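You operate a simulated robot arm through the tools that you are given. There is no shell and no other tool. Be economical: measure what you need, move in short steps, check, and stop when the job is done.

You are at the controls of a simulated two-armed robot. One attempt, no reset.

JOB
Cap bottles 27 and 26 and stand them in the blue crate. Set down upright: what you pick out.

The check looks at the end state, three seconds after you hand in, the way a careful person would. Anything else that was tipped, shoved, dropped, spilled or broken makes it a failure. Lids that push on must go on centred and level and be pressed home; caps that screw on are set level and turned clockwise until they are tight.

ROBOT AND FRAMES
Two 6-joint arms with two-finger parallel grippers on one trunk, on a base that drives. Base frame: it is fixed to the floor where the robot stands at the start and does not move with it; the origin is under the middle of the robot, x ahead of it, y to its left, z up; the surface under the hand at the start is at about z = 0.82. Readings come in m, degrees, newtons and seconds.
The left shoulder is at the start at [0.06, 0.187, 1.222], the right one opposite. With the tool pointing down near the work surface each hand reaches from about 0.1 to 0.6 m from the robot's upright axis, wherever it stands, measured 20 degrees to its own side. Places, roughly: inside of the blue crate [0.8, 0.1, 0.9]. Payload 1.57 kg a hand.
The tool frame of a hand sits at the grasp point between the pads (the TCP): z along the fingers, y along the line on which they close. The tips reach 0.03 m beyond it. The gripper opens to 0.11 m. The fingers are 0.024 m wide and 0.012 m thick; the gripper's body (0.048 by 0.112 m) begins 0.078 m behind the TCP.
Orientation is that of the tool frame in the base frame, as a unit quaternion [w, x, y, z]. With the fingers straight down and closing along the base's y, the tool's x points along the base's -x, its y along +y and its z along -z.

CONTROLS
- The arms move only by the tool servo_tool. It takes "left_moves", "right_moves" or both (then of equal length, played together; a hand with none holds still); each is a list of rows, each a list of 7 numbers: the closure, from 0 (fully open) to 1 (shut), then the shift along the tool's x, y, z in m, then the turn, a rotation vector about the tool's x, y, z in degrees. In form: [[fingers, dx, dy, dz, ax, ay, az], ...]. A call has 1 to 20 rows; each row shifts and turns the commanded pose from where the row before left it, along the tool's axes as they then stand. Rows are played at 5 a second. More than 0.05 m and 8.6 degrees between two rows, or a gripper value outside its range, and nothing of the call is played. A pose out of reach is approached as far as the arm can. The call stops where the force on the tool passes 40 N (or 10 N more than at its start, if that is more) or the arm is blocked; 0.2 s more then pass. Each finger travels about 0.153 m/s and halts on what it meets, pressing with about 38 N; the grip force reading is that of the motor and also rises with nothing between the fingers. The clock runs only during rows and for 0.2 s after the last one: add rows that do not move to give the fingers time. It gives the time, the measured TCP pose, the force on the tool (base axes), the opening and the grip force at its end, in the units of the frame above (readings bear some noise), with the torque about the TCP (base axes, N m) and any sound that the robot's microphone picked up, and new pictures: "show" is both (left out), scene, wrist or none (wrist: the cameras of the hands that moved).
- Cameras (640 x 400 px; columns grow to the right, rows downward): "scene" is now at [0.0093, 0.0262, 1.7633]; the picture's right is [0.35, -0.94, 0.00], its down [-0.74, -0.28, -0.62] and it looks along [0.58, 0.22, -0.79] (base axes); focal length 277 px, centre (320, 200). "left" rides on the left gripper at [0.07, -0.016, -0.141] in its tool frame; the picture's right is [0.23, 0.97, 0.00], its down [-0.86, 0.20, -0.48] and it looks along [-0.47, 0.11, 0.88] (tool axes); focal length 222 px, centre (320, 200). "right" rides on the right gripper at [0.07, 0.016, -0.141] in its tool frame; the picture's right is [-0.23, 0.97, 0.00], its down [-0.86, -0.20, -0.48] and it looks along [-0.47, -0.11, 0.88] (tool axes); focal length 222 px, centre (320, 200). There is no depth. A picture from a camera that has moved, and an enlarged one, comes with that camera's place and axes in the base frame and with its lens.
- slide_trunk(by): slides the trunk up (or, below 0, down) by that many m; the arms and the scene camera ride with it, the base frame stays. It gives what a move gives, with no picture.
- roll_base(legs): drives the robot by 1 to 6 legs, each [ahead, left, turn to the left] in m, m and degrees, along the robot's own axes; the way and the turn of a leg run together, so that a leg with both is an arc; at most 1.5 m and 180 degrees a leg. The arms and the cameras ride along, it lands a little off, and it stops where it bumps. It gives what a move gives, and a new picture of the scene camera.
- head_to(pan, tilt): turns the head with the scene camera to pan (to the left, within 86 degrees either way) and tilt (down, from -29 to 69), counted from straight ahead of the robot. It gives what a move gives, and a new picture of the scene camera.
- zoom(camera, box): a new picture of the part [left, top, right, bottom] of that camera's present view, enlarged. The clock stands still meanwhile.
- finish_job(): hands the job in; it is judged then, once.

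Go step by step. Nothing tells you exact positions but the pictures and the camera data: compare them with the known pose of the tool, close in by small moves and look again before you grip or let go. The budget is 120 turns and 260 pictures, counting those below and the enlarged ones. Unless the task says otherwise, let go and move clear before handing in, and close with one line.

The tools are called after "Call:" by a JSON object that holds its "op" and its "data". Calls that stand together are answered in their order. servo_tool: Moves the arms, as the interface text tells. Its arguments: {"type":"object","properties":{"left_moves":{"type":"array","items":{"type":"array","items":{"type":"number"}}},"right_moves":{"type":"array","items":{"type":"array","items":{"type":"number"}}},"show":{"type":"string","enum":["both","scene","wrist","none"]}},"required":[]} The other tools are called the same way: slide_trunk (by) slides the trunk up or down; roll_base (legs) drives the base; head_to (pan, tilt) turns the head that bears the scene camera; zoom (camera, box) takes an enlarged picture of a part of a camera's view; finish_job () hands the job in.

At the start:

```text
time: 0.0
left_tool_pos: [0.3636, 0.2652, 1.3447]
left_tcp_rot: [0.0, 0.0, 1.0, -0.001]
left_wrist_force: [0.0, -0.3, 0.3]
left_wrist_torque: [-0.02, -0.01, 0.02]
left_finger_gap: 0.1098
left_grip_force: 0.0
right_tool_pos: [0.4568, -0.1072, 1.2672]
right_tcp_rot: [0.001, 0.0, 1.0, 0.0]
right_wrist_force: [-0.7, 0.5, 0.5]
right_wrist_torque: [-0.01, -0.03, -0.03]
right_finger_gap: 0.11
right_grip_force: 0.0
trunk travel left (down, up): [-0.85, 0.14]
robot x, y, heading: [-0.002, 0.0005, -0.0]
head pan, tilt: [20.6, 52.0]
```

scene: 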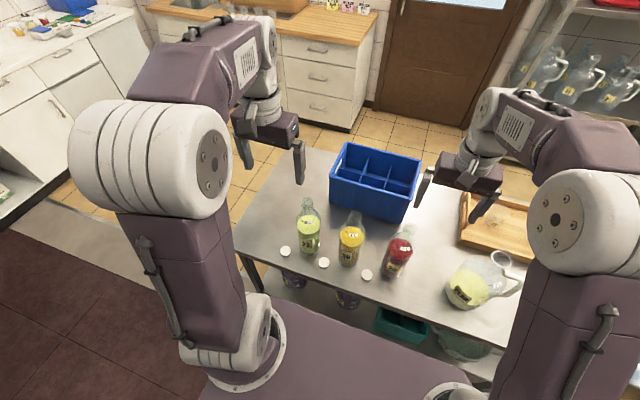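
right: 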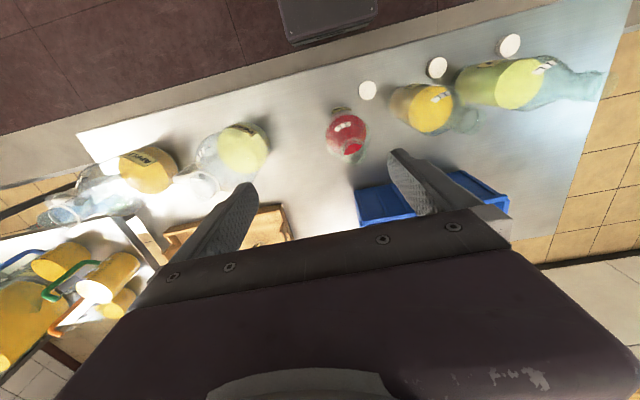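
left: 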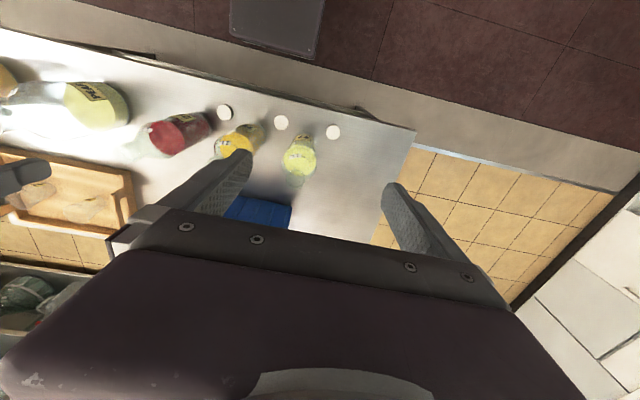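

I see three bottles (lime, yellow, red), three white caps, a blue crate, and a jug on the table. First I'll read the labels.

Call:
{"op": "zoom", "data": {"camera": "scene", "box": [260, 180, 420, 300]}}

Call:
{"op": "zoom", "data": {"camera": "scene", "box": [310, 130, 440, 230]}}

Call:
{"op": "zoom", "data": {"camera": "scene", "box": [400, 180, 560, 320]}}

```text
3.33 times, centred on (340, 240) of scene
camera zoom: at [0.0093, 0.0262, 1.7633], right [0.35, -0.94, 0.0], down [-0.74, -0.28, -0.62], along [0.58, 0.22, -0.79], focal length 924 px, centre (253, 67)
```

zoom: 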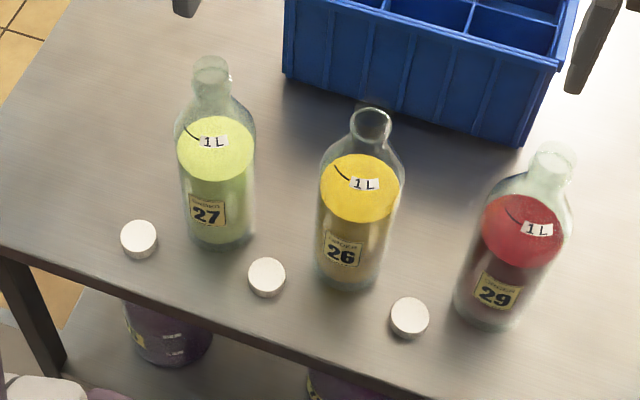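

```text
4.00 times, centred on (375, 180) of scene
camera zoom: at [0.0093, 0.0262, 1.7633], right [0.35, -0.94, 0.0], down [-0.74, -0.28, -0.62], along [0.58, 0.22, -0.79], focal length 1109 px, centre (100, 280)
```

zoom: 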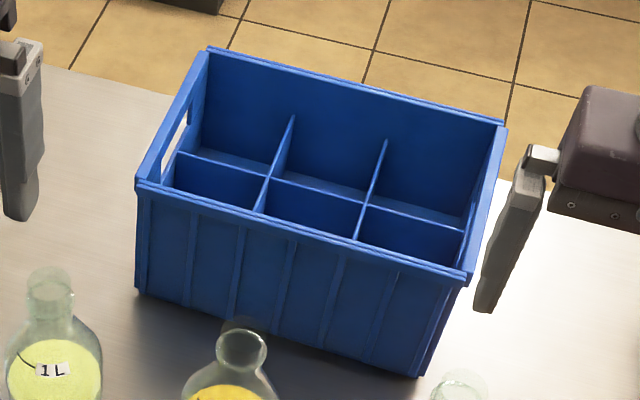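

```text
2.86 times, centred on (480, 250) of scene
camera zoom: at [0.0093, 0.0262, 1.7633], right [0.35, -0.94, 0.0], down [-0.74, -0.28, -0.62], along [0.58, 0.22, -0.79], focal length 792 px, centre (-137, 57)
```

zoom: 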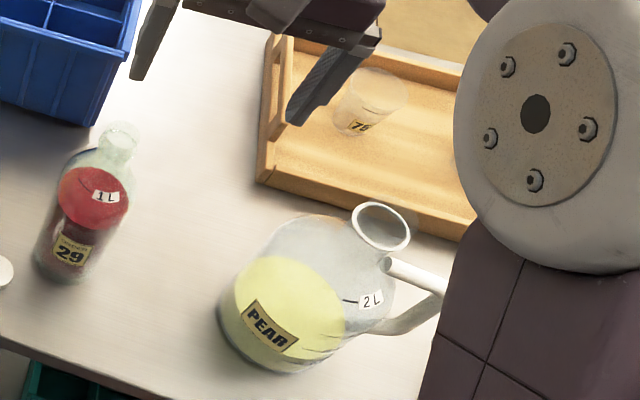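

Bottle 27 (lime) stands at about (0.46, 0.24), bottle 26 (yellow) at (0.47, 0.09), and the caps at x≈0.42 with y≈0.315, 0.166 and 0.01. The crate spans x 0.70–0.90 and y −0.06–0.245, with its rim at about z 0.99. Next I'll look closer at the caps and necks.

Call:
{"op": "zoom", "data": {"camera": "left", "box": [200, 80, 360, 180]}}

Call:
{"op": "zoom", "data": {"camera": "scene", "box": [290, 195, 370, 245]}}

Call:
{"op": "zoom", "data": {"camera": "scene", "box": [270, 235, 380, 290]}}

Call:
{"op": "head_to", "data": {"pan": 10, "tilt": 69}}

```text
4.00 times, centred on (280, 130) of left
camera zoom: at [0.2947, 0.2489, 1.487], right [-0.23, 0.97, 0.0], down [0.86, 0.2, 0.48], along [0.47, 0.11, -0.88], focal length 888 px, centre (480, 480)
```

zoom: 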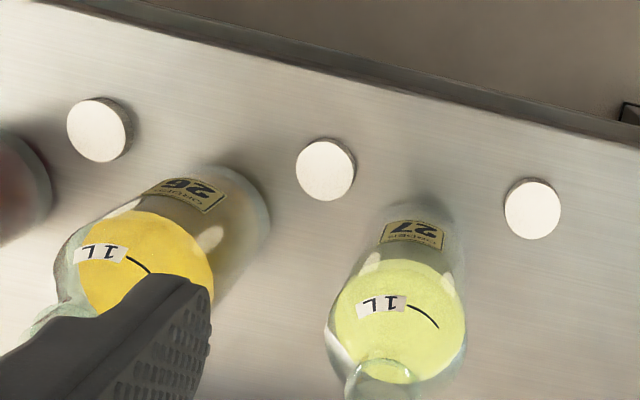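

```text
8.00 times, centred on (330, 220) of scene
camera zoom: at [0.0093, 0.0262, 1.7633], right [0.35, -0.94, 0.0], down [-0.74, -0.28, -0.62], along [0.58, 0.22, -0.79], focal length 2218 px, centre (240, 40)
```

zoom: 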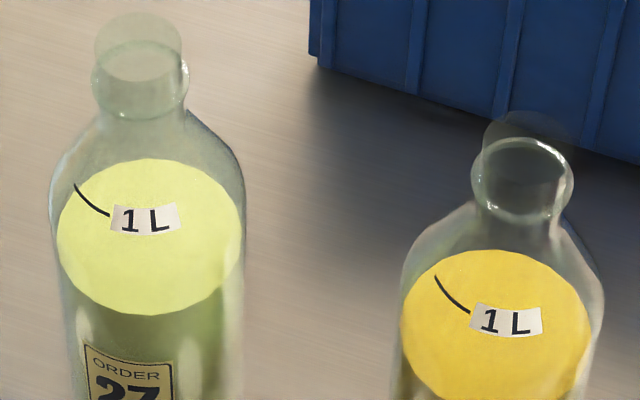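

```text
5.82 times, centred on (325, 262) of scene
camera zoom: at [0.0093, 0.0262, 1.7633], right [0.35, -0.94, 0.0], down [-0.74, -0.28, -0.62], along [0.58, 0.22, -0.79], focal length 1613 px, centre (291, -164)
```

zoom: 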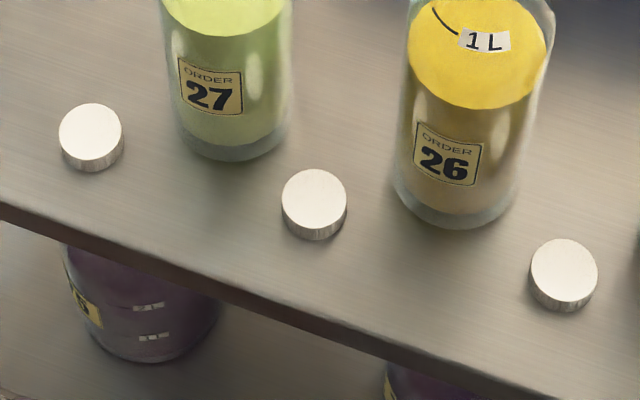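

```text
time: 0.8
left_tool_pos: [0.3628, 0.2656, 1.3457]
left_tcp_rot: [0.0, 0.001, 1.0, -0.001]
left_wrist_force: [0.1, -0.3, -0.2]
left_wrist_torque: [-0.01, 0.02, 0.01]
left_finger_gap: 0.11
left_grip_force: 0.1
right_tool_pos: [0.4545, -0.1077, 1.2661]
right_tcp_rot: [-0.001, 0.0, 1.0, 0.0]
right_wrist_force: [0.2, -0.2, 0.0]
right_wrist_torque: [0.0, -0.03, 0.01]
right_finger_gap: 0.1102
right_grip_force: 0.0
trunk travel left (down, up): [-0.85, 0.14]
robot x, y, heading: [-0.0008, -0.0009, -0.1]
head pan, tilt: [10.0, 68.8]
camera scene: at [-0.0059, 0.0095, 1.7441], right [0.17, -0.98, 0.0], down [-0.92, -0.16, -0.36], along [0.36, 0.06, -0.93], focal length 277 px, centre (320, 200)
```

scene: 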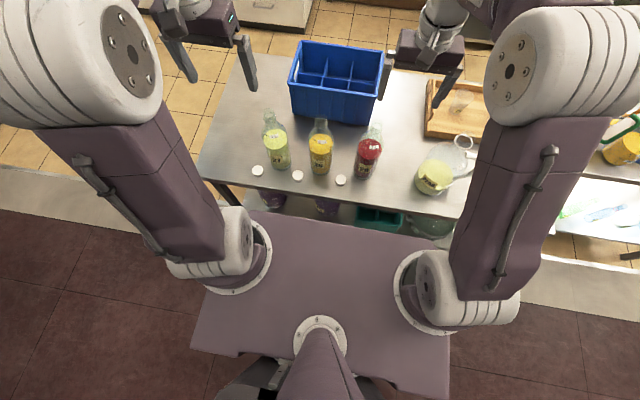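

The caps lie closed side up, about 4 cm across. I'll bring the left hand over cap 1, turned so that the gripper body clears bottle 27.

Call:
{"op": "servo_tool", "data": {"left_moves": [[0, -0.027, 0.025, 0.035, 0, 0, 0], [0, -0.027, 0.025, 0.035, 0, 0, 0], [0, 0, 0, 0.03, 0, 0, 8.5], [0, 0, 0, 0.03, 0, 0, 8.5], [0, 0, 0, 0.03, 0, 0, 8.5], [0, 0, 0, 0.03, 0, 0, 8.5], [0, 0, 0, 0.03, 0, 0, 8.5], [0, 0, 0, 0.03, 0, 0, 8.5], [0, 0, 0, 0.03, 0, 0, 8.5], [0, 0, 0, 0, 0, 0, 0]]}}

```text
refused: row 1 steps farther than a row can; nothing moved
```

The first step was slightly too long, so I'll shorten it.

Call:
{"op": "servo_tool", "data": {"left_moves": [[0, -0.027, 0.025, 0.03, 0, 0, 0], [0, -0.027, 0.025, 0.03, 0, 0, 0], [0, 0, 0, 0.03, 0, 0, 8.5], [0, 0, 0, 0.03, 0, 0, 8.5], [0, 0, 0, 0.03, 0, 0, 8.5], [0, 0, 0, 0.03, 0, 0, 8.5], [0, 0, 0, 0.03, 0, 0, 8.5], [0, 0, 0, 0.03, 0, 0, 8.5], [0, 0, 0, 0.03, 0, 0, 8.5], [0, 0, 0, 0, 0, 0, 0]]}}

```text
time: 3.0
left_tool_pos: [0.417, 0.3139, 1.0756]
left_tcp_rot: [0.001, 0.497, 0.868, 0.0]
left_wrist_force: [0.0, -0.2, -0.7]
left_wrist_torque: [0.02, 0.01, -0.03]
left_finger_gap: 0.11
left_grip_force: 0.1
right_tool_pos: [0.4559, -0.1076, 1.2671]
right_tcp_rot: [0.0, 0.0, 1.0, 0.0]
right_wrist_force: [-0.6, 0.3, -0.2]
right_wrist_torque: [0.02, -0.02, 0.04]
right_finger_gap: 0.11
right_grip_force: 0.0
trunk travel left (down, up): [-0.85, 0.14]
robot x, y, heading: [-0.0008, -0.0014, -0.1]
head pan, tilt: [10.0, 68.8]
camera scene: at [-0.0064, 0.0091, 1.744], right [0.17, -0.98, 0.0], down [-0.92, -0.16, -0.36], along [0.36, 0.06, -0.93], focal length 277 px, centre (320, 200)
camera left: at [0.3678, 0.367, 1.216], right [0.73, 0.69, 0.0], down [0.6, -0.64, 0.48], along [0.33, -0.35, -0.88], focal length 222 px, centre (320, 200)
```

scene: 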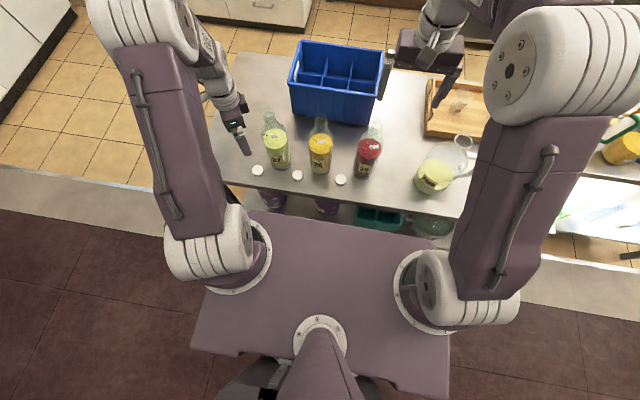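
left: 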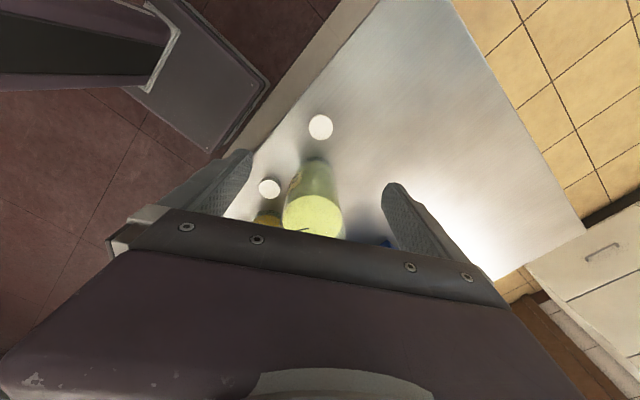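

My cap estimate from the wrist camera, (0.417, 0.316), agrees with the scene one. Descending part way.

Call:
{"op": "servo_tool", "data": {"left_moves": [[0, 0.0015, 0.0005, 0.045, 0, 0, 0], [0, 0, 0, 0.045, 0, 0, 0], [0, 0, 0, 0.045, 0, 0, 0], [0, 0, 0, 0.045, 0, 0, 0], [0, 0, 0, 0, 0, 0, 0]], "show": "wrist"}}

Call:
{"op": "zoom", "data": {"camera": "scene", "box": [200, 90, 400, 215]}}

```text
time: 4.2
left_tool_pos: [0.417, 0.3162, 0.8934]
left_tcp_rot: [0.001, 0.496, 0.869, -0.001]
left_wrist_force: [-0.5, -0.6, 0.1]
left_wrist_torque: [0.01, 0.0, 0.0]
left_finger_gap: 0.1102
left_grip_force: 0.0
right_tool_pos: [0.456, -0.108, 1.2672]
right_tcp_rot: [0.0, 0.0, 1.0, 0.0]
right_wrist_force: [-0.4, -1.3, 0.2]
right_wrist_torque: [-0.04, -0.02, 0.0]
right_finger_gap: 0.1098
right_grip_force: 0.0
trunk travel left (down, up): [-0.85, 0.14]
robot x, y, heading: [-0.0007, 0.0026, -0.1]
head pan, tilt: [10.0, 68.8]
camera left: at [0.3687, 0.3674, 1.0352], right [0.72, 0.69, 0.0], down [0.61, -0.64, 0.48], along [0.33, -0.35, -0.88], focal length 222 px, centre (320, 200)
```

left: 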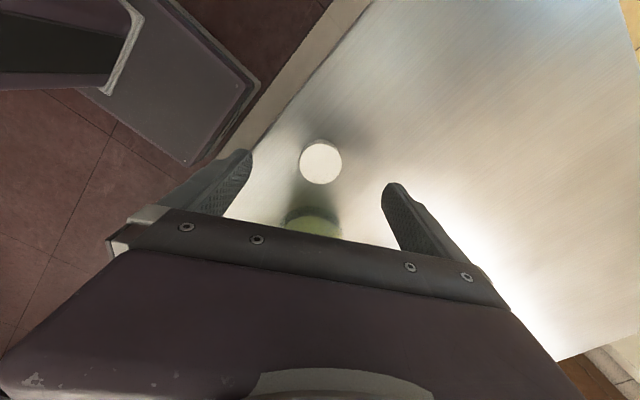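

```text
3.20 times, centred on (300, 152) of scene
camera zoom: at [-0.0063, 0.0093, 1.744], right [0.17, -0.98, 0.0], down [-0.92, -0.16, -0.36], along [0.36, 0.06, -0.93], focal length 887 px, centre (384, 352)
```

zoom: 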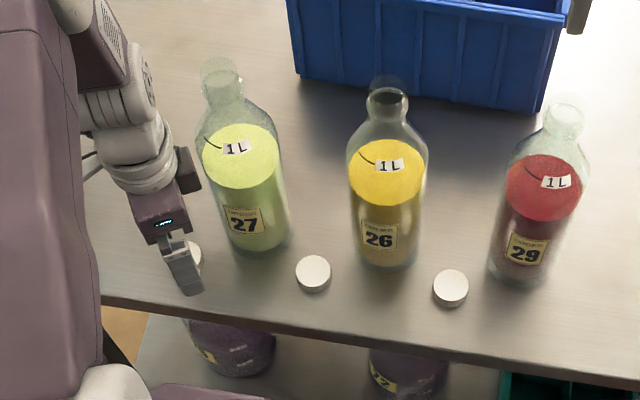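

The cap sits between the fingers, about 3 mm toward tool +x. I'll correct that, descend, and close.

Call:
{"op": "servo_tool", "data": {"left_moves": [[0, 0.003, 0, 0.015, 0, 0, 0], [0, 0, 0, 0.015, 0, 0, 0], [0, 0, 0, 0.007, 0, 0, 0], [0, 0, 0, 0, 0, 0, 0], [0.3, 0, 0, 0, 0, 0, 0], [0.5, 0, 0, 0, 0, 0, 0], [1, 0, 0, 0, 0, 0, 0], [1, 0, 0, 0, 0, 0, 0], [1, 0, 0, 0, 0, 0, 0]], "show": "wrist"}}

```text
time: 6.2
left_tool_pos: [0.4171, 0.3183, 0.8574]
left_tcp_rot: [0.0, 0.496, 0.868, 0.001]
left_wrist_force: [-0.7, -0.5, -0.2]
left_wrist_torque: [-0.01, -0.01, 0.04]
left_finger_gap: 0.0362
left_grip_force: 38.0
right_tool_pos: [0.4559, -0.1069, 1.2674]
right_tcp_rot: [0.0, 0.0, 1.0, 0.0]
right_wrist_force: [-0.4, 0.3, 0.0]
right_wrist_torque: [0.02, 0.01, -0.02]
right_finger_gap: 0.11
right_grip_force: 0.1
trunk travel left (down, up): [-0.85, 0.14]
robot x, y, heading: [0.0013, 0.0007, -0.3]
head pan, tilt: [10.0, 68.8]
camera left: at [0.3673, 0.3702, 0.9993], right [0.72, 0.69, 0.0], down [0.61, -0.64, 0.48], along [0.33, -0.35, -0.88], focal length 222 px, centre (320, 200)
```

left: 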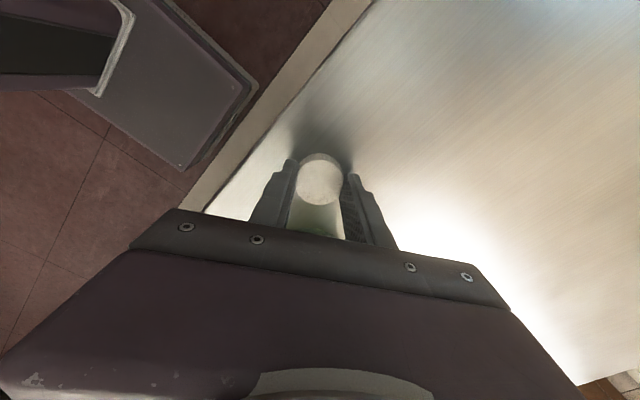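

The cap is gripped (36 mm). I'll lift it to about z 1.20 and look.

Call:
{"op": "servo_tool", "data": {"left_moves": [[1, 0, 0, -0.02, 0, 0, 0], [1, 0, 0, -0.049, 0, 0, 0], [1, 0, 0, -0.049, 0, 0, 0], [1, 0, 0, -0.049, 0, 0, 0], [1, 0, 0, -0.049, 0, 0, 0], [1, 0, 0, -0.049, 0, 0, 0], [1, 0, 0, -0.049, 0, 0, 0], [1, 0, 0, -0.04, 0, 0, 0], [1, 0, 0, 0, 0, 0, 0]]}}

Call:
{"op": "zoom", "data": {"camera": "left", "box": [240, 120, 400, 260]}}

Call:
{"op": "zoom", "data": {"camera": "scene", "box": [200, 70, 340, 180]}}

```text
time: 8.2
left_tool_pos: [0.4172, 0.3166, 1.2129]
left_tcp_rot: [0.001, 0.496, 0.868, 0.001]
left_wrist_force: [0.1, -0.2, -0.1]
left_wrist_torque: [-0.01, 0.0, 0.03]
left_finger_gap: 0.0359
left_grip_force: 38.1
right_tool_pos: [0.4557, -0.1079, 1.2661]
right_tcp_rot: [0.0, 0.0, 1.0, 0.0]
right_wrist_force: [-0.6, 1.1, 0.0]
right_wrist_torque: [-0.01, -0.03, -0.01]
right_finger_gap: 0.1098
right_grip_force: 0.1
trunk travel left (down, up): [-0.85, 0.14]
robot x, y, heading: [0.001, -0.0008, 0.2]
head pan, tilt: [10.0, 68.8]
camera scene: at [-0.0055, 0.0097, 1.744], right [0.17, -0.98, 0.0], down [-0.92, -0.16, -0.36], along [0.36, 0.06, -0.93], focal length 277 px, centre (320, 200)
camera left: at [0.3678, 0.3691, 1.3538], right [0.72, 0.69, 0.0], down [0.61, -0.64, 0.48], along [0.33, -0.35, -0.88], focal length 222 px, centre (320, 200)
```

scene: 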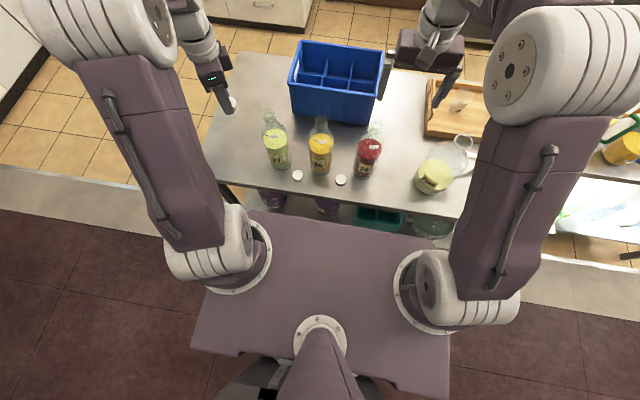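
left: 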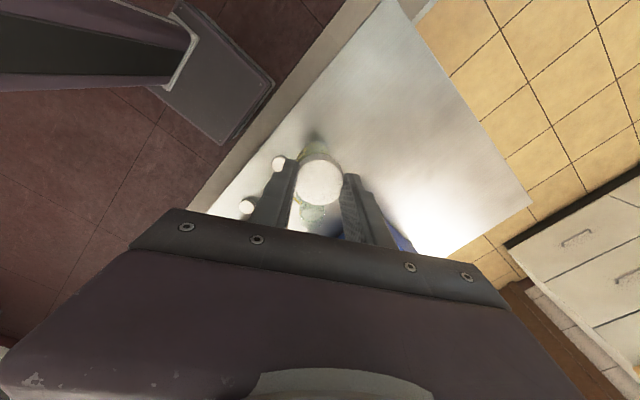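

```text
2.86 times, centred on (320, 190) of left
camera zoom: at [0.3678, 0.3691, 1.3538], right [0.72, 0.69, 0.0], down [0.61, -0.64, 0.48], along [0.33, -0.35, -0.88], focal length 635 px, centre (320, 229)
```

zoom: 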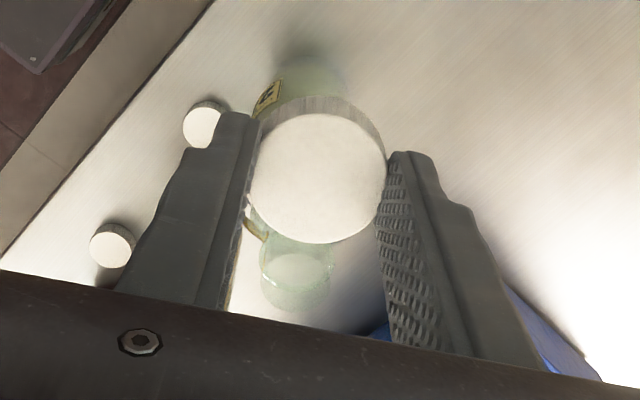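

```text
3.64 times, centred on (270, 125) of scene
camera zoom: at [-0.0055, 0.0097, 1.744], right [0.17, -0.98, 0.0], down [-0.92, -0.16, -0.36], along [0.36, 0.06, -0.93], focal length 1008 px, centre (502, 473)
```

zoom: 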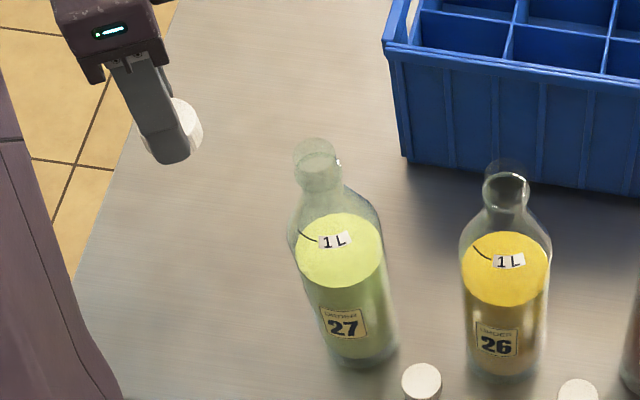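

The cap is centred in the grip and its side is knurled, so it screws on. Now I need the exact neck positions.

Call:
{"op": "zoom", "data": {"camera": "scene", "box": [260, 105, 292, 125]}}

Call:
{"op": "zoom", "data": {"camera": "scene", "box": [304, 108, 336, 128]}}

Call:
{"op": "zoom", "data": {"camera": "scene", "box": [256, 104, 304, 176]}}

Call:
{"op": "zoom", "data": {"camera": "scene", "box": [300, 104, 348, 176]}}

```text
16.00 times, centred on (276, 115) of scene
camera zoom: at [-0.0055, 0.0097, 1.744], right [0.17, -0.98, 0.0], down [-0.92, -0.16, -0.36], along [0.36, 0.06, -0.93], focal length 4437 px, centre (1024, 1560)
```

zoom: 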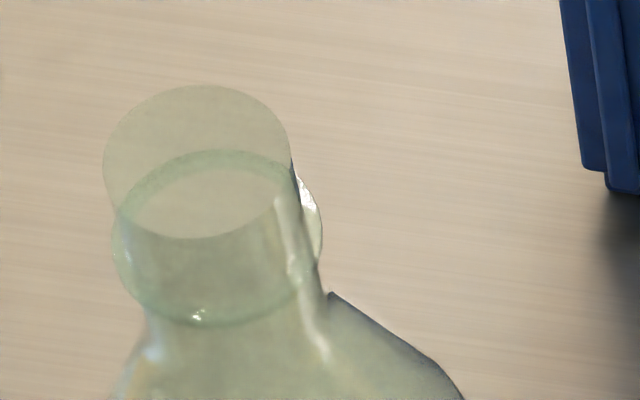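

```text
16.00 times, centred on (320, 118) of scene
camera zoom: at [-0.0055, 0.0097, 1.744], right [0.17, -0.98, 0.0], down [-0.92, -0.16, -0.36], along [0.36, 0.06, -0.93], focal length 4437 px, centre (320, 1512)
```

zoom: 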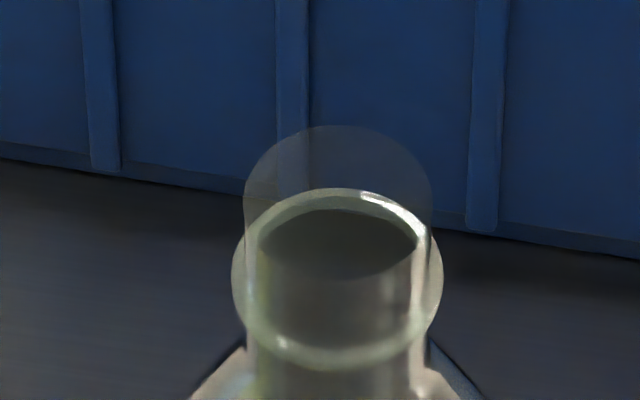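

```text
5.56 times, centred on (280, 140) of scene
camera zoom: at [-0.0055, 0.0097, 1.744], right [0.17, -0.98, 0.0], down [-0.92, -0.16, -0.36], along [0.36, 0.06, -0.93], focal length 1541 px, centre (542, 533)
```

zoom: 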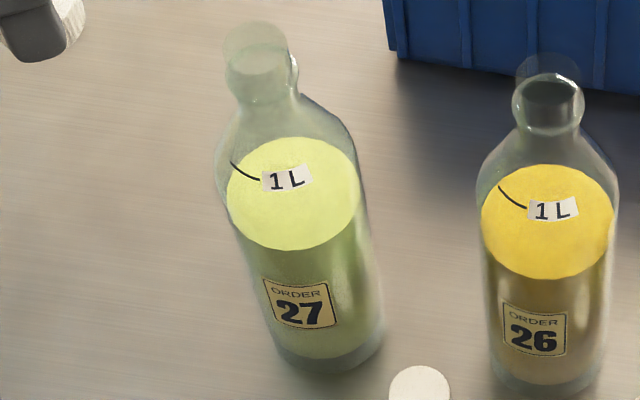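

```text
5.56 times, centred on (324, 140) of scene
camera zoom: at [-0.0055, 0.0097, 1.744], right [0.17, -0.98, 0.0], down [-0.92, -0.16, -0.36], along [0.36, 0.06, -0.93], focal length 1541 px, centre (298, 533)
```

zoom: 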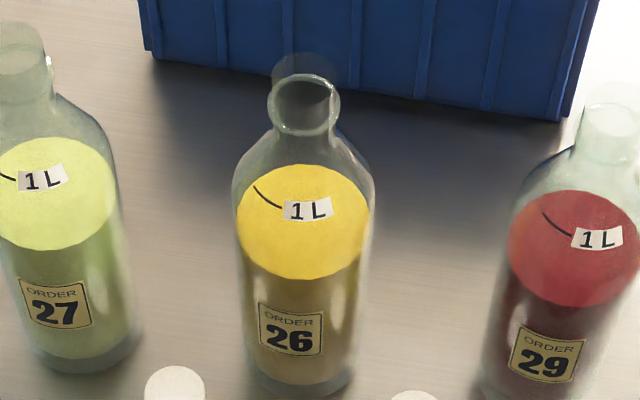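

Now a closer look from the wrist camera at bottle 27's mouth, to triangulate it.

Call:
{"op": "zoom", "data": {"camera": "left", "box": [290, 180, 338, 210]}}

```text
13.33 times, centred on (314, 195) of left
camera zoom: at [0.3678, 0.3691, 1.3538], right [0.72, 0.69, 0.0], down [0.61, -0.64, 0.48], along [0.33, -0.35, -0.88], focal length 2962 px, centre (400, 267)
```

zoom: 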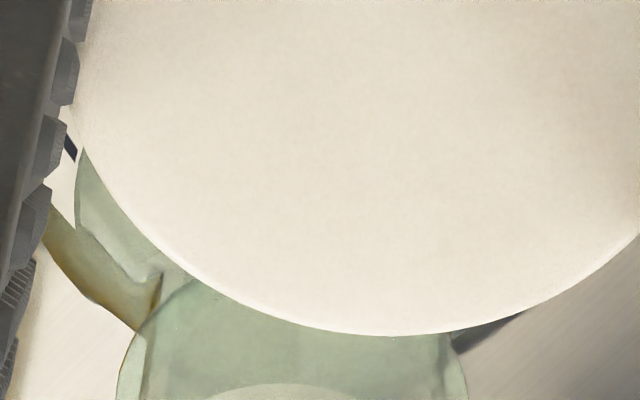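

Call:
{"op": "zoom", "data": {"camera": "left", "box": [290, 195, 338, 225]}}

```text
13.33 times, centred on (314, 210) of left
camera zoom: at [0.3678, 0.3691, 1.3538], right [0.72, 0.69, 0.0], down [0.61, -0.64, 0.48], along [0.33, -0.35, -0.88], focal length 2962 px, centre (400, 67)
```

zoom: 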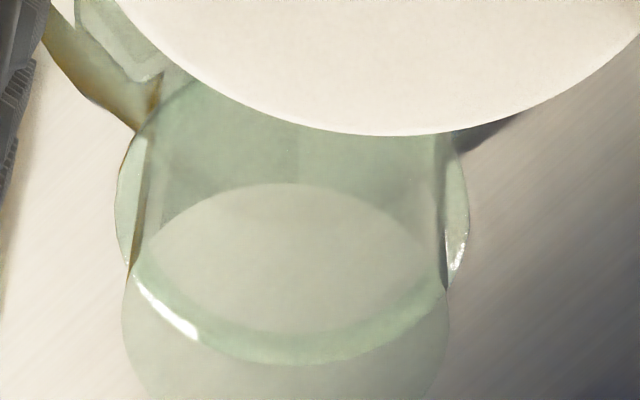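

Three views agree: bottle 27's mouth is at about (0.4735, 0.2417, 1.105) and bottle 26's at (0.481, 0.092, 1.105). I'll carry the cap over 27 and unwind the wrist so it has clockwise travel.

Call:
{"op": "servo_tool", "data": {"left_moves": [[1, -0.031, 0.0035, 0, 0, 0, 0], [1, -0.031, 0.0035, 0, 0, 0, 0], [1, -0.031, 0.0035, 0, 0, 0, 0], [1, 0, 0, 0, 0, 0, -8.5], [1, 0, 0, 0, 0, 0, -8.5], [1, 0, 0, 0, 0, 0, -8.5], [1, 0, 0, 0, 0, 0, -8.5], [1, 0, 0, 0, 0, 0, -8.5], [1, 0, 0, 0, 0, 0, -8.5], [1, 0, 0, 0, 0, 0, -8.5], [1, 0, 0, 0, 0, 0, -8.5], [1, 0, 0, 0, 0, 0, -8.5], [1, 0, 0, 0, 0, 0, -8.5], [1, 0, 0, 0, 0, 0, -8.5], [1, 0, 0, 0, 0, 0, -8.5], [1, 0, 0, 0, 0, 0, -8.5], [1, 0, 0, 0, 0, 0, -8.5], [1, 0, 0, 0, 0, 0, 0]]}}

Call:
{"op": "zoom", "data": {"camera": "left", "box": [240, 120, 400, 260]}}

Call:
{"op": "zoom", "data": {"camera": "scene", "box": [240, 70, 320, 130]}}

```text
time: 12.0
left_tool_pos: [0.4728, 0.2435, 1.2127]
left_tcp_rot: [0.0, -0.497, 0.868, -0.001]
left_wrist_force: [0.1, -0.2, -0.6]
left_wrist_torque: [0.02, 0.02, -0.01]
left_finger_gap: 0.0364
left_grip_force: 38.6
right_tool_pos: [0.456, -0.1074, 1.2649]
right_tcp_rot: [0.0, 0.0, 1.0, 0.0]
right_wrist_force: [-0.1, -1.0, 0.5]
right_wrist_torque: [0.02, -0.01, 0.0]
right_finger_gap: 0.1101
right_grip_force: 0.0
trunk travel left (down, up): [-0.85, 0.14]
robot x, y, heading: [0.0014, 0.0012, -0.0]
head pan, tilt: [10.0, 68.8]
camera scene: at [-0.0059, 0.0094, 1.744], right [0.17, -0.98, 0.0], down [-0.92, -0.16, -0.36], along [0.36, 0.06, -0.93], focal length 277 px, centre (320, 200)
camera left: at [0.4516, 0.176, 1.3534], right [-0.95, 0.3, 0.0], down [0.26, 0.84, 0.48], along [0.14, 0.46, -0.88], focal length 222 px, centre (320, 200)
```

scene: 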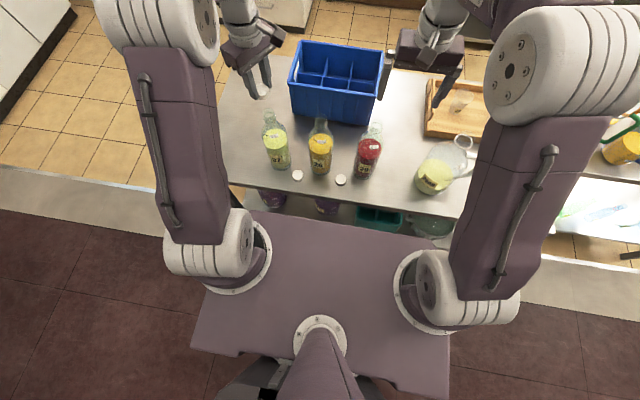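
left: 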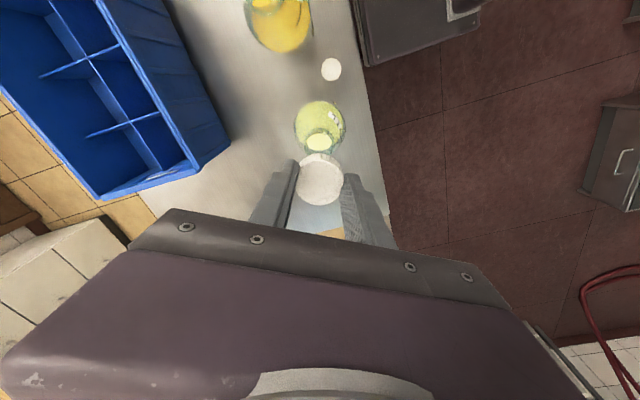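

```text
2.86 times, centred on (320, 190) of left
camera zoom: at [0.4516, 0.176, 1.3534], right [-0.95, 0.3, 0.0], down [0.26, 0.84, 0.48], along [0.14, 0.46, -0.88], focal length 635 px, centre (320, 229)
```

zoom: 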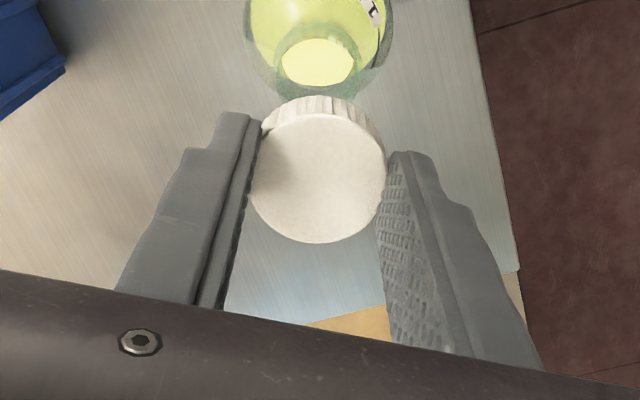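

```text
6.67 times, centred on (280, 100) of scene
camera zoom: at [-0.0059, 0.0094, 1.744], right [0.17, -0.98, 0.0], down [-0.92, -0.16, -0.36], along [0.36, 0.06, -0.93], focal length 1849 px, centre (587, 867)
```

zoom: 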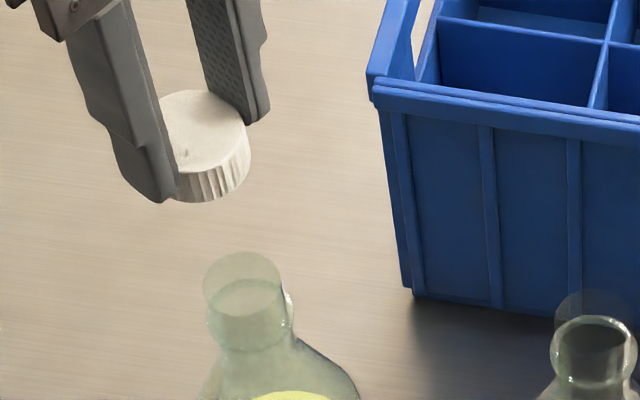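

The wrist is unwound and the cap is over bottle 27. I'll lower to about 1 cm above the mouth and check alignment.

Call:
{"op": "servo_tool", "data": {"left_moves": [[1, 0.0012, -0.0015, 0.03, 0, 0, 0], [1, 0, 0, 0.03, 0, 0, 0], [1, 0, 0, 0, 0, 0, 0]], "show": "none"}}

Call:
{"op": "zoom", "data": {"camera": "left", "box": [280, 140, 360, 200]}}

Call:
{"op": "zoom", "data": {"camera": "scene", "box": [256, 95, 296, 125]}}

```text
time: 12.8
left_tool_pos: [0.4729, 0.242, 1.1529]
left_tcp_rot: [0.0, -0.496, 0.868, 0.0]
left_wrist_force: [-0.5, 0.1, 0.2]
left_wrist_torque: [0.03, -0.04, 0.01]
left_finger_gap: 0.0359
left_grip_force: 37.7
right_tool_pos: [0.4549, -0.1092, 1.2667]
right_tcp_rot: [0.0, 0.0, 1.0, 0.0]
right_wrist_force: [-0.6, 0.7, 0.2]
right_wrist_torque: [0.0, -0.02, 0.04]
right_finger_gap: 0.1103
right_grip_force: 0.1
trunk travel left (down, up): [-0.85, 0.14]
robot x, y, heading: [0.0013, -0.0031, -0.0]
head pan, tilt: [10.0, 68.8]
```

```text
6.67 times, centred on (320, 170) of left
camera zoom: at [0.4515, 0.1738, 1.2937], right [-0.95, 0.3, 0.0], down [0.26, 0.84, 0.48], along [0.14, 0.46, -0.88], focal length 1481 px, centre (320, 400)
```

zoom: 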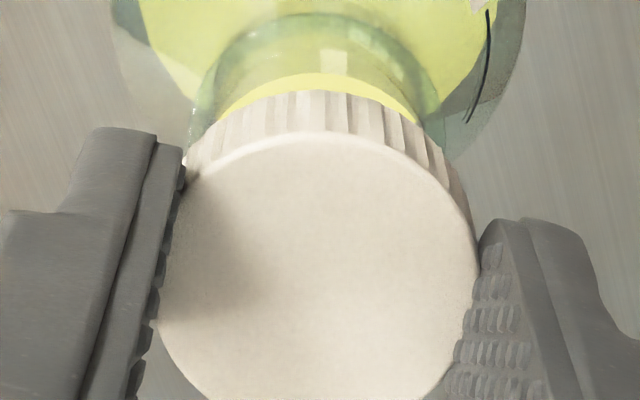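

```text
13.33 times, centred on (276, 110) of scene
camera zoom: at [-0.0064, 0.0093, 1.744], right [0.17, -0.98, 0.0], down [-0.92, -0.16, -0.36], along [0.36, 0.06, -0.93], focal length 3697 px, centre (907, 1400)
```

zoom: 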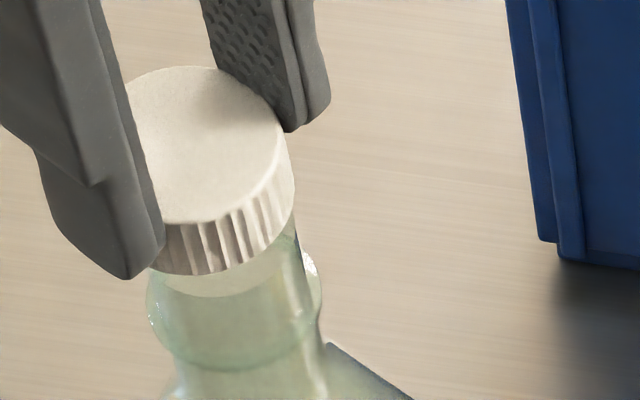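

The cap is aligned to within a millimetre. Lowering gently to contact.

Call:
{"op": "servo_tool", "data": {"left_moves": [[1, -0.0003, 0, 0.005, 0, 0, 0], [1, 0, 0, 0.004, 0, 0, 0], [1, 0, 0, 0.002, 0, 0, 0], [1, 0, 0, 0.001, 0, 0, 0], [1, 0, 0, 0, 0, 0, 0]], "show": "none"}}

Call:
{"op": "zoom", "data": {"camera": "scene", "box": [256, 95, 296, 125]}}

```text
time: 14.0
left_tool_pos: [0.4729, 0.2419, 1.1433]
left_tcp_rot: [0.001, -0.496, 0.868, 0.0]
left_wrist_force: [1.8, 1.0, 14.9]
left_wrist_torque: [-0.11, 0.12, 0.0]
left_finger_gap: 0.0361
left_grip_force: 38.0
right_tool_pos: [0.4545, -0.108, 1.266]
right_tcp_rot: [0.001, 0.0, 1.0, 0.0]
right_wrist_force: [-0.4, 0.1, 0.7]
right_wrist_torque: [0.01, 0.04, -0.01]
right_finger_gap: 0.1097
right_grip_force: 0.1
trunk travel left (down, up): [-0.85, 0.14]
robot x, y, heading: [-0.0019, 0.0024, 0.1]
head pan, tilt: [10.0, 68.8]
```

```text
13.33 times, centred on (276, 110) of scene
camera zoom: at [-0.0078, 0.0087, 1.7442], right [0.17, -0.98, 0.0], down [-0.92, -0.16, -0.36], along [0.36, 0.06, -0.93], focal length 3697 px, centre (907, 1400)
```

zoom: 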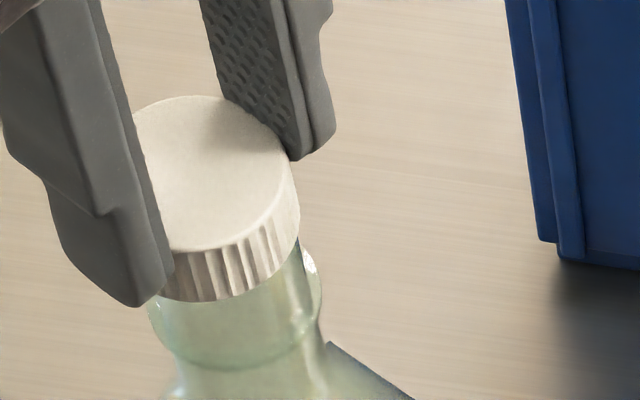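

There is contact at 15 N. I'll turn clockwise while keeping light downward pressure and watch the torque and depth.

Call:
{"op": "servo_tool", "data": {"left_moves": [[1, 0, 0, 0, 0, 0, 8], [1, 0, 0, 0, 0, 0, 8], [1, 0, 0, 0.0002, 0, 0, 8], [1, 0, 0, 0, 0, 0, 8], [1, 0, 0, 0.0002, 0, 0, 8], [1, 0, 0, 0, 0, 0, 8], [1, 0, 0, 0.0002, 0, 0, 8], [1, 0, 0, 0, 0, 0, 8], [1, 0, 0, 0.0002, 0, 0, 8], [1, 0, 0, 0, 0, 0, 8], [1, 0, 0, 0, 0, 0, 0]], "show": "none"}}

Call:
{"op": "zoom", "data": {"camera": "scene", "box": [240, 90, 320, 180]}}

```text
time: 16.4
left_tool_pos: [0.4746, 0.2431, 1.139]
left_tcp_rot: [0.0, 0.179, 0.984, 0.0]
left_wrist_force: [0.9, 0.0, 0.6]
left_wrist_torque: [-0.03, -0.01, -0.04]
left_finger_gap: 0.0361
left_grip_force: 38.1
right_tool_pos: [0.4567, -0.1076, 1.2662]
right_tcp_rot: [0.0, 0.001, 1.0, -0.001]
right_wrist_force: [0.3, 1.0, -0.1]
right_wrist_torque: [0.0, 0.03, 0.01]
right_finger_gap: 0.1102
right_grip_force: 0.1
trunk travel left (down, up): [-0.85, 0.14]
robot x, y, heading: [-0.0003, 0.0037, -0.0]
head pan, tilt: [10.0, 68.8]
```

```text
4.44 times, centred on (280, 135) of scene
camera zoom: at [-0.0052, 0.0099, 1.744], right [0.17, -0.98, 0.0], down [-0.92, -0.16, -0.36], along [0.36, 0.06, -0.93], focal length 1232 px, centre (498, 489)
```

zoom: 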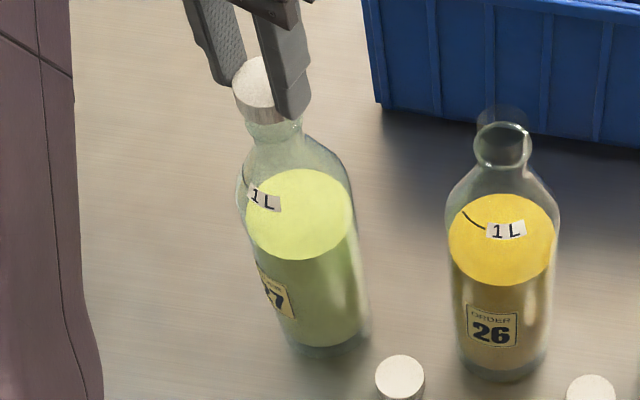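

The cap has dropped about 4 mm onto the thread, but the bottle is now turning with it. I'll press down more firmly and turn again while watching the torque.

Call:
{"op": "servo_tool", "data": {"left_moves": [[1, 0, 0, 0.002, 0, 0, 0], [1, 0, 0, 0.0015, 0, 0, 0], [1, 0, 0, 0, 0, 0, 6], [1, 0, 0, 0, 0, 0, 6], [1, 0, 0, 0, 0, 0, 6]], "show": "none"}}

Call:
{"op": "zoom", "data": {"camera": "scene", "box": [240, 90, 320, 180]}}

```text
time: 17.6
left_tool_pos: [0.4737, 0.2432, 1.1371]
left_tcp_rot: [0.0, 0.331, 0.944, 0.0]
left_wrist_force: [0.7, 0.4, -0.6]
left_wrist_torque: [-0.03, 0.01, 0.03]
left_finger_gap: 0.0361
left_grip_force: 37.6
right_tool_pos: [0.4565, -0.1093, 1.2666]
right_tcp_rot: [0.0, 0.0, 1.0, 0.0]
right_wrist_force: [0.2, -0.5, 0.0]
right_wrist_torque: [-0.02, -0.05, 0.01]
right_finger_gap: 0.1101
right_grip_force: 0.2
trunk travel left (down, up): [-0.85, 0.14]
robot x, y, heading: [0.0015, 0.003, 0.0]
head pan, tilt: [10.0, 68.8]
```

```text
4.44 times, centred on (280, 135) of scene
camera zoom: at [-0.0057, 0.0095, 1.744], right [0.17, -0.98, 0.0], down [-0.92, -0.16, -0.36], along [0.36, 0.06, -0.93], focal length 1232 px, centre (498, 489)
```

zoom: 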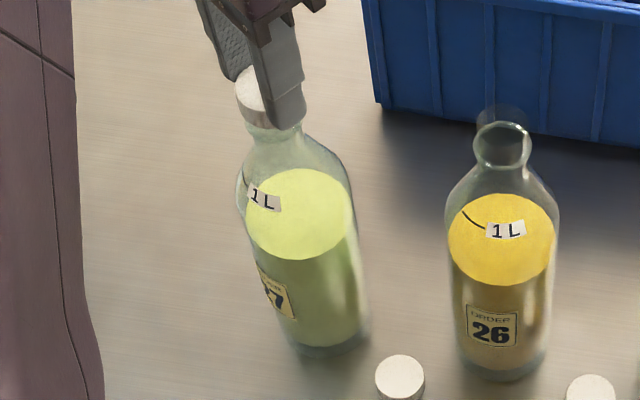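

The bottle now stays still and the cap keeps descending. Continuing to turn.

Call:
{"op": "servo_tool", "data": {"left_moves": [[1, 0, 0, 0.0002, 0, 0, 7], [1, 0, 0, 0.0002, 0, 0, 7], [1, 0, 0, 0.0002, 0, 0, 7], [1, 0, 0, 0.0002, 0, 0, 7], [1, 0, 0, 0.0002, 0, 0, 7], [1, 0, 0, 0.0002, 0, 0, 7]], "show": "none"}}

Call:
{"op": "zoom", "data": {"camera": "scene", "box": [240, 90, 320, 180]}}

```text
time: 19.0
left_tool_pos: [0.4735, 0.2436, 1.1349]
left_tcp_rot: [0.0, 0.647, 0.762, 0.0]
left_wrist_force: [2.1, 1.1, -0.5]
left_wrist_torque: [0.04, -0.04, 0.0]
left_finger_gap: 0.0361
left_grip_force: 38.0
right_tool_pos: [0.4561, -0.108, 1.2664]
right_tcp_rot: [0.0, 0.0, 1.0, 0.0]
right_wrist_force: [-0.4, -0.9, 0.1]
right_wrist_torque: [-0.01, 0.02, 0.04]
right_finger_gap: 0.1098
right_grip_force: 0.0
trunk travel left (down, up): [-0.85, 0.14]
robot x, y, heading: [-0.0022, -0.0008, -0.1]
head pan, tilt: [10.0, 68.8]
```

```text
4.44 times, centred on (280, 135) of scene
camera zoom: at [-0.0056, 0.0097, 1.744], right [0.17, -0.98, 0.0], down [-0.92, -0.16, -0.36], along [0.36, 0.06, -0.93], focal length 1232 px, centre (498, 489)
```

zoom: 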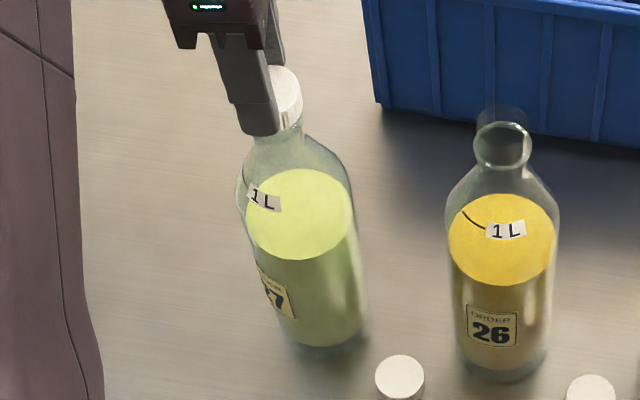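

Call:
{"op": "servo_tool", "data": {"left_moves": [[1, 0, 0, 0.0002, 0, 0, 7], [1, 0, 0, 0.0002, 0, 0, 7], [1, 0, 0, 0.0002, 0, 0, 7], [1, 0, 0, 0.0002, 0, 0, 7], [1, 0, 0, 0.0002, 0, 0, 7], [1, 0, 0, 0.0002, 0, 0, 7]], "show": "none"}}

Call:
{"op": "zoom", "data": {"camera": "scene", "box": [240, 90, 320, 180]}}

```text
time: 20.4
left_tool_pos: [0.4735, 0.2416, 1.134]
left_tcp_rot: [0.0, 0.877, 0.48, 0.0]
left_wrist_force: [1.2, 0.4, -0.3]
left_wrist_torque: [-0.03, -0.05, 0.03]
left_finger_gap: 0.0361
left_grip_force: 37.9
right_tool_pos: [0.456, -0.1082, 1.2654]
right_tcp_rot: [0.0, -0.001, 1.0, 0.001]
right_wrist_force: [0.3, -0.7, -0.5]
right_wrist_torque: [-0.02, -0.03, 0.02]
right_finger_gap: 0.11
right_grip_force: 0.1
trunk travel left (down, up): [-0.85, 0.14]
robot x, y, heading: [-0.0013, 0.0028, 0.2]
head pan, tilt: [10.0, 68.8]
```

```text
4.44 times, centred on (280, 135) of scene
camera zoom: at [-0.0056, 0.0097, 1.744], right [0.17, -0.98, 0.0], down [-0.92, -0.16, -0.36], along [0.36, 0.06, -0.93], focal length 1232 px, centre (498, 489)
```

zoom: 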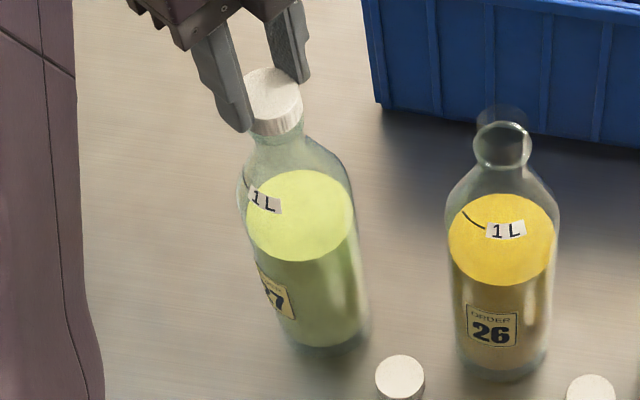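

Call:
{"op": "servo_tool", "data": {"left_moves": [[1, 0, 0, 0.0003, 0, 0, 7], [1, 0, 0, 0.0003, 0, 0, 7], [1, 0, 0, 0.0003, 0, 0, 7], [1, 0, 0, 0.0003, 0, 0, 7], [1, 0, 0, 0.0003, 0, 0, 7], [1, 0, 0, 0.0003, 0, 0, 7]], "show": "none"}}

Call:
{"op": "zoom", "data": {"camera": "scene", "box": [240, 90, 320, 180]}}

```text
time: 21.8
left_tool_pos: [0.4726, 0.2423, 1.1326]
left_tcp_rot: [0.001, 0.991, 0.134, 0.0]
left_wrist_force: [0.1, -1.1, 0.6]
left_wrist_torque: [-0.19, 0.09, 0.02]
left_finger_gap: 0.036
left_grip_force: 38.0
right_tool_pos: [0.4561, -0.1079, 1.2666]
right_tcp_rot: [0.0, 0.001, 1.0, 0.0]
right_wrist_force: [0.4, 0.1, 0.0]
right_wrist_torque: [0.01, -0.02, -0.01]
right_finger_gap: 0.11
right_grip_force: 0.0
trunk travel left (down, up): [-0.85, 0.14]
robot x, y, heading: [0.0024, 0.0009, 0.1]
head pan, tilt: [10.0, 68.8]
```

```text
4.44 times, centred on (280, 135) of scene
camera zoom: at [-0.0057, 0.0089, 1.744], right [0.17, -0.98, 0.0], down [-0.92, -0.16, -0.36], along [0.36, 0.06, -0.93], focal length 1232 px, centre (498, 489)
```

zoom: 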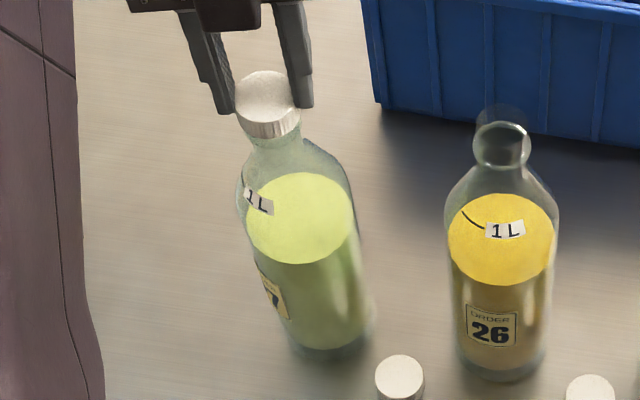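

The bottle may have shifted slightly, so I'll take a close look before continuing.

Call:
{"op": "zoom", "data": {"camera": "scene", "box": [256, 100, 296, 125]}}

Call:
{"op": "servo_tool", "data": {"left_moves": [[0.6, 0, 0, 0, 0, 0, 0], [0.4, 0, 0, 0, 0, 0, 0], [0.4, 0, 0, 0, 0, 0, 0]], "show": "wrist"}}

Call:
{"op": "zoom", "data": {"camera": "scene", "box": [256, 100, 296, 125]}}

Call:
{"op": "zoom", "data": {"camera": "scene", "box": [240, 90, 320, 180]}}

```text
16.00 times, centred on (276, 112) of scene
camera zoom: at [-0.0057, 0.0089, 1.744], right [0.17, -0.98, 0.0], down [-0.92, -0.16, -0.36], along [0.36, 0.06, -0.93], focal length 4437 px, centre (1024, 1600)
```

zoom: 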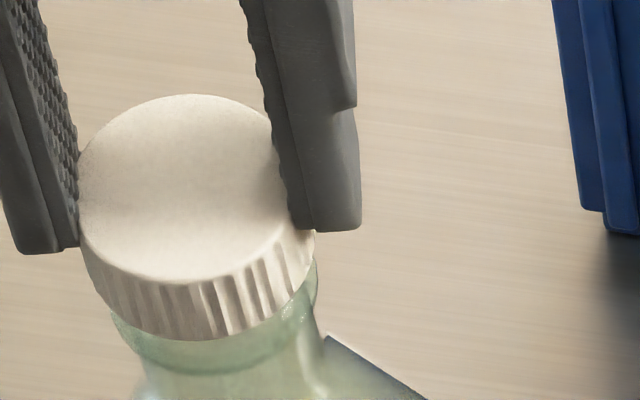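

```text
time: 22.6
left_tool_pos: [0.4731, 0.2433, 1.1326]
left_tcp_rot: [-0.001, 0.991, 0.135, 0.0]
left_wrist_force: [0.6, 0.3, -0.3]
left_wrist_torque: [-0.01, 0.0, 0.0]
left_finger_gap: 0.0657
left_grip_force: 0.0
right_tool_pos: [0.4557, -0.1068, 1.2669]
right_tcp_rot: [0.001, 0.001, 1.0, 0.0]
right_wrist_force: [-0.5, 0.0, -1.2]
right_wrist_torque: [-0.02, 0.03, -0.02]
right_finger_gap: 0.1099
right_grip_force: 0.2
trunk travel left (down, up): [-0.85, 0.14]
robot x, y, heading: [0.0009, 0.0011, -0.2]
head pan, tilt: [10.0, 68.8]
camera left: at [0.5362, 0.277, 1.2734], right [0.48, -0.88, 0.0], down [-0.77, -0.42, 0.48], along [-0.42, -0.23, -0.88], focal length 222 px, centre (320, 200)
```

left: 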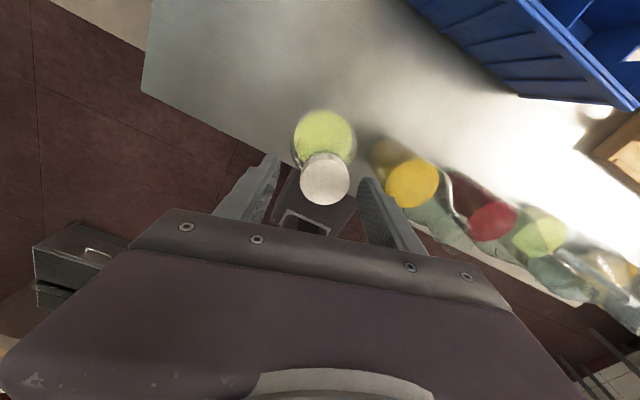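

```text
16.00 times, centred on (276, 112) of scene
camera zoom: at [-0.0057, 0.0094, 1.744], right [0.17, -0.98, 0.0], down [-0.92, -0.16, -0.36], along [0.36, 0.06, -0.93], focal length 4437 px, centre (1024, 1600)
```

zoom: 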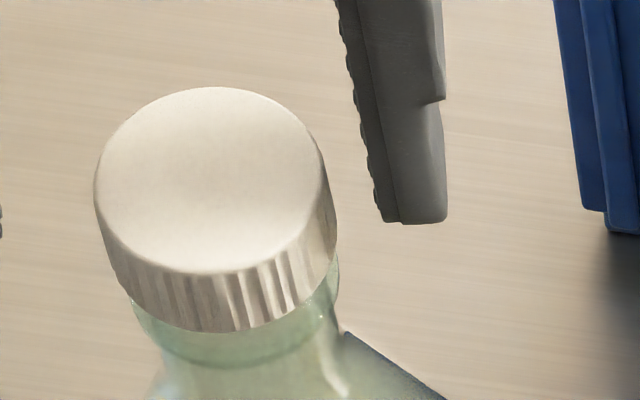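

```text
4.44 times, centred on (280, 135) of scene
camera zoom: at [-0.0057, 0.0094, 1.744], right [0.17, -0.98, 0.0], down [-0.92, -0.16, -0.36], along [0.36, 0.06, -0.93], focal length 1232 px, centre (498, 489)
```

zoom: 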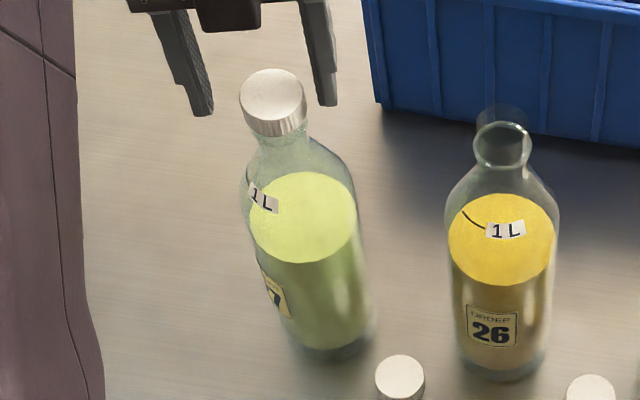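

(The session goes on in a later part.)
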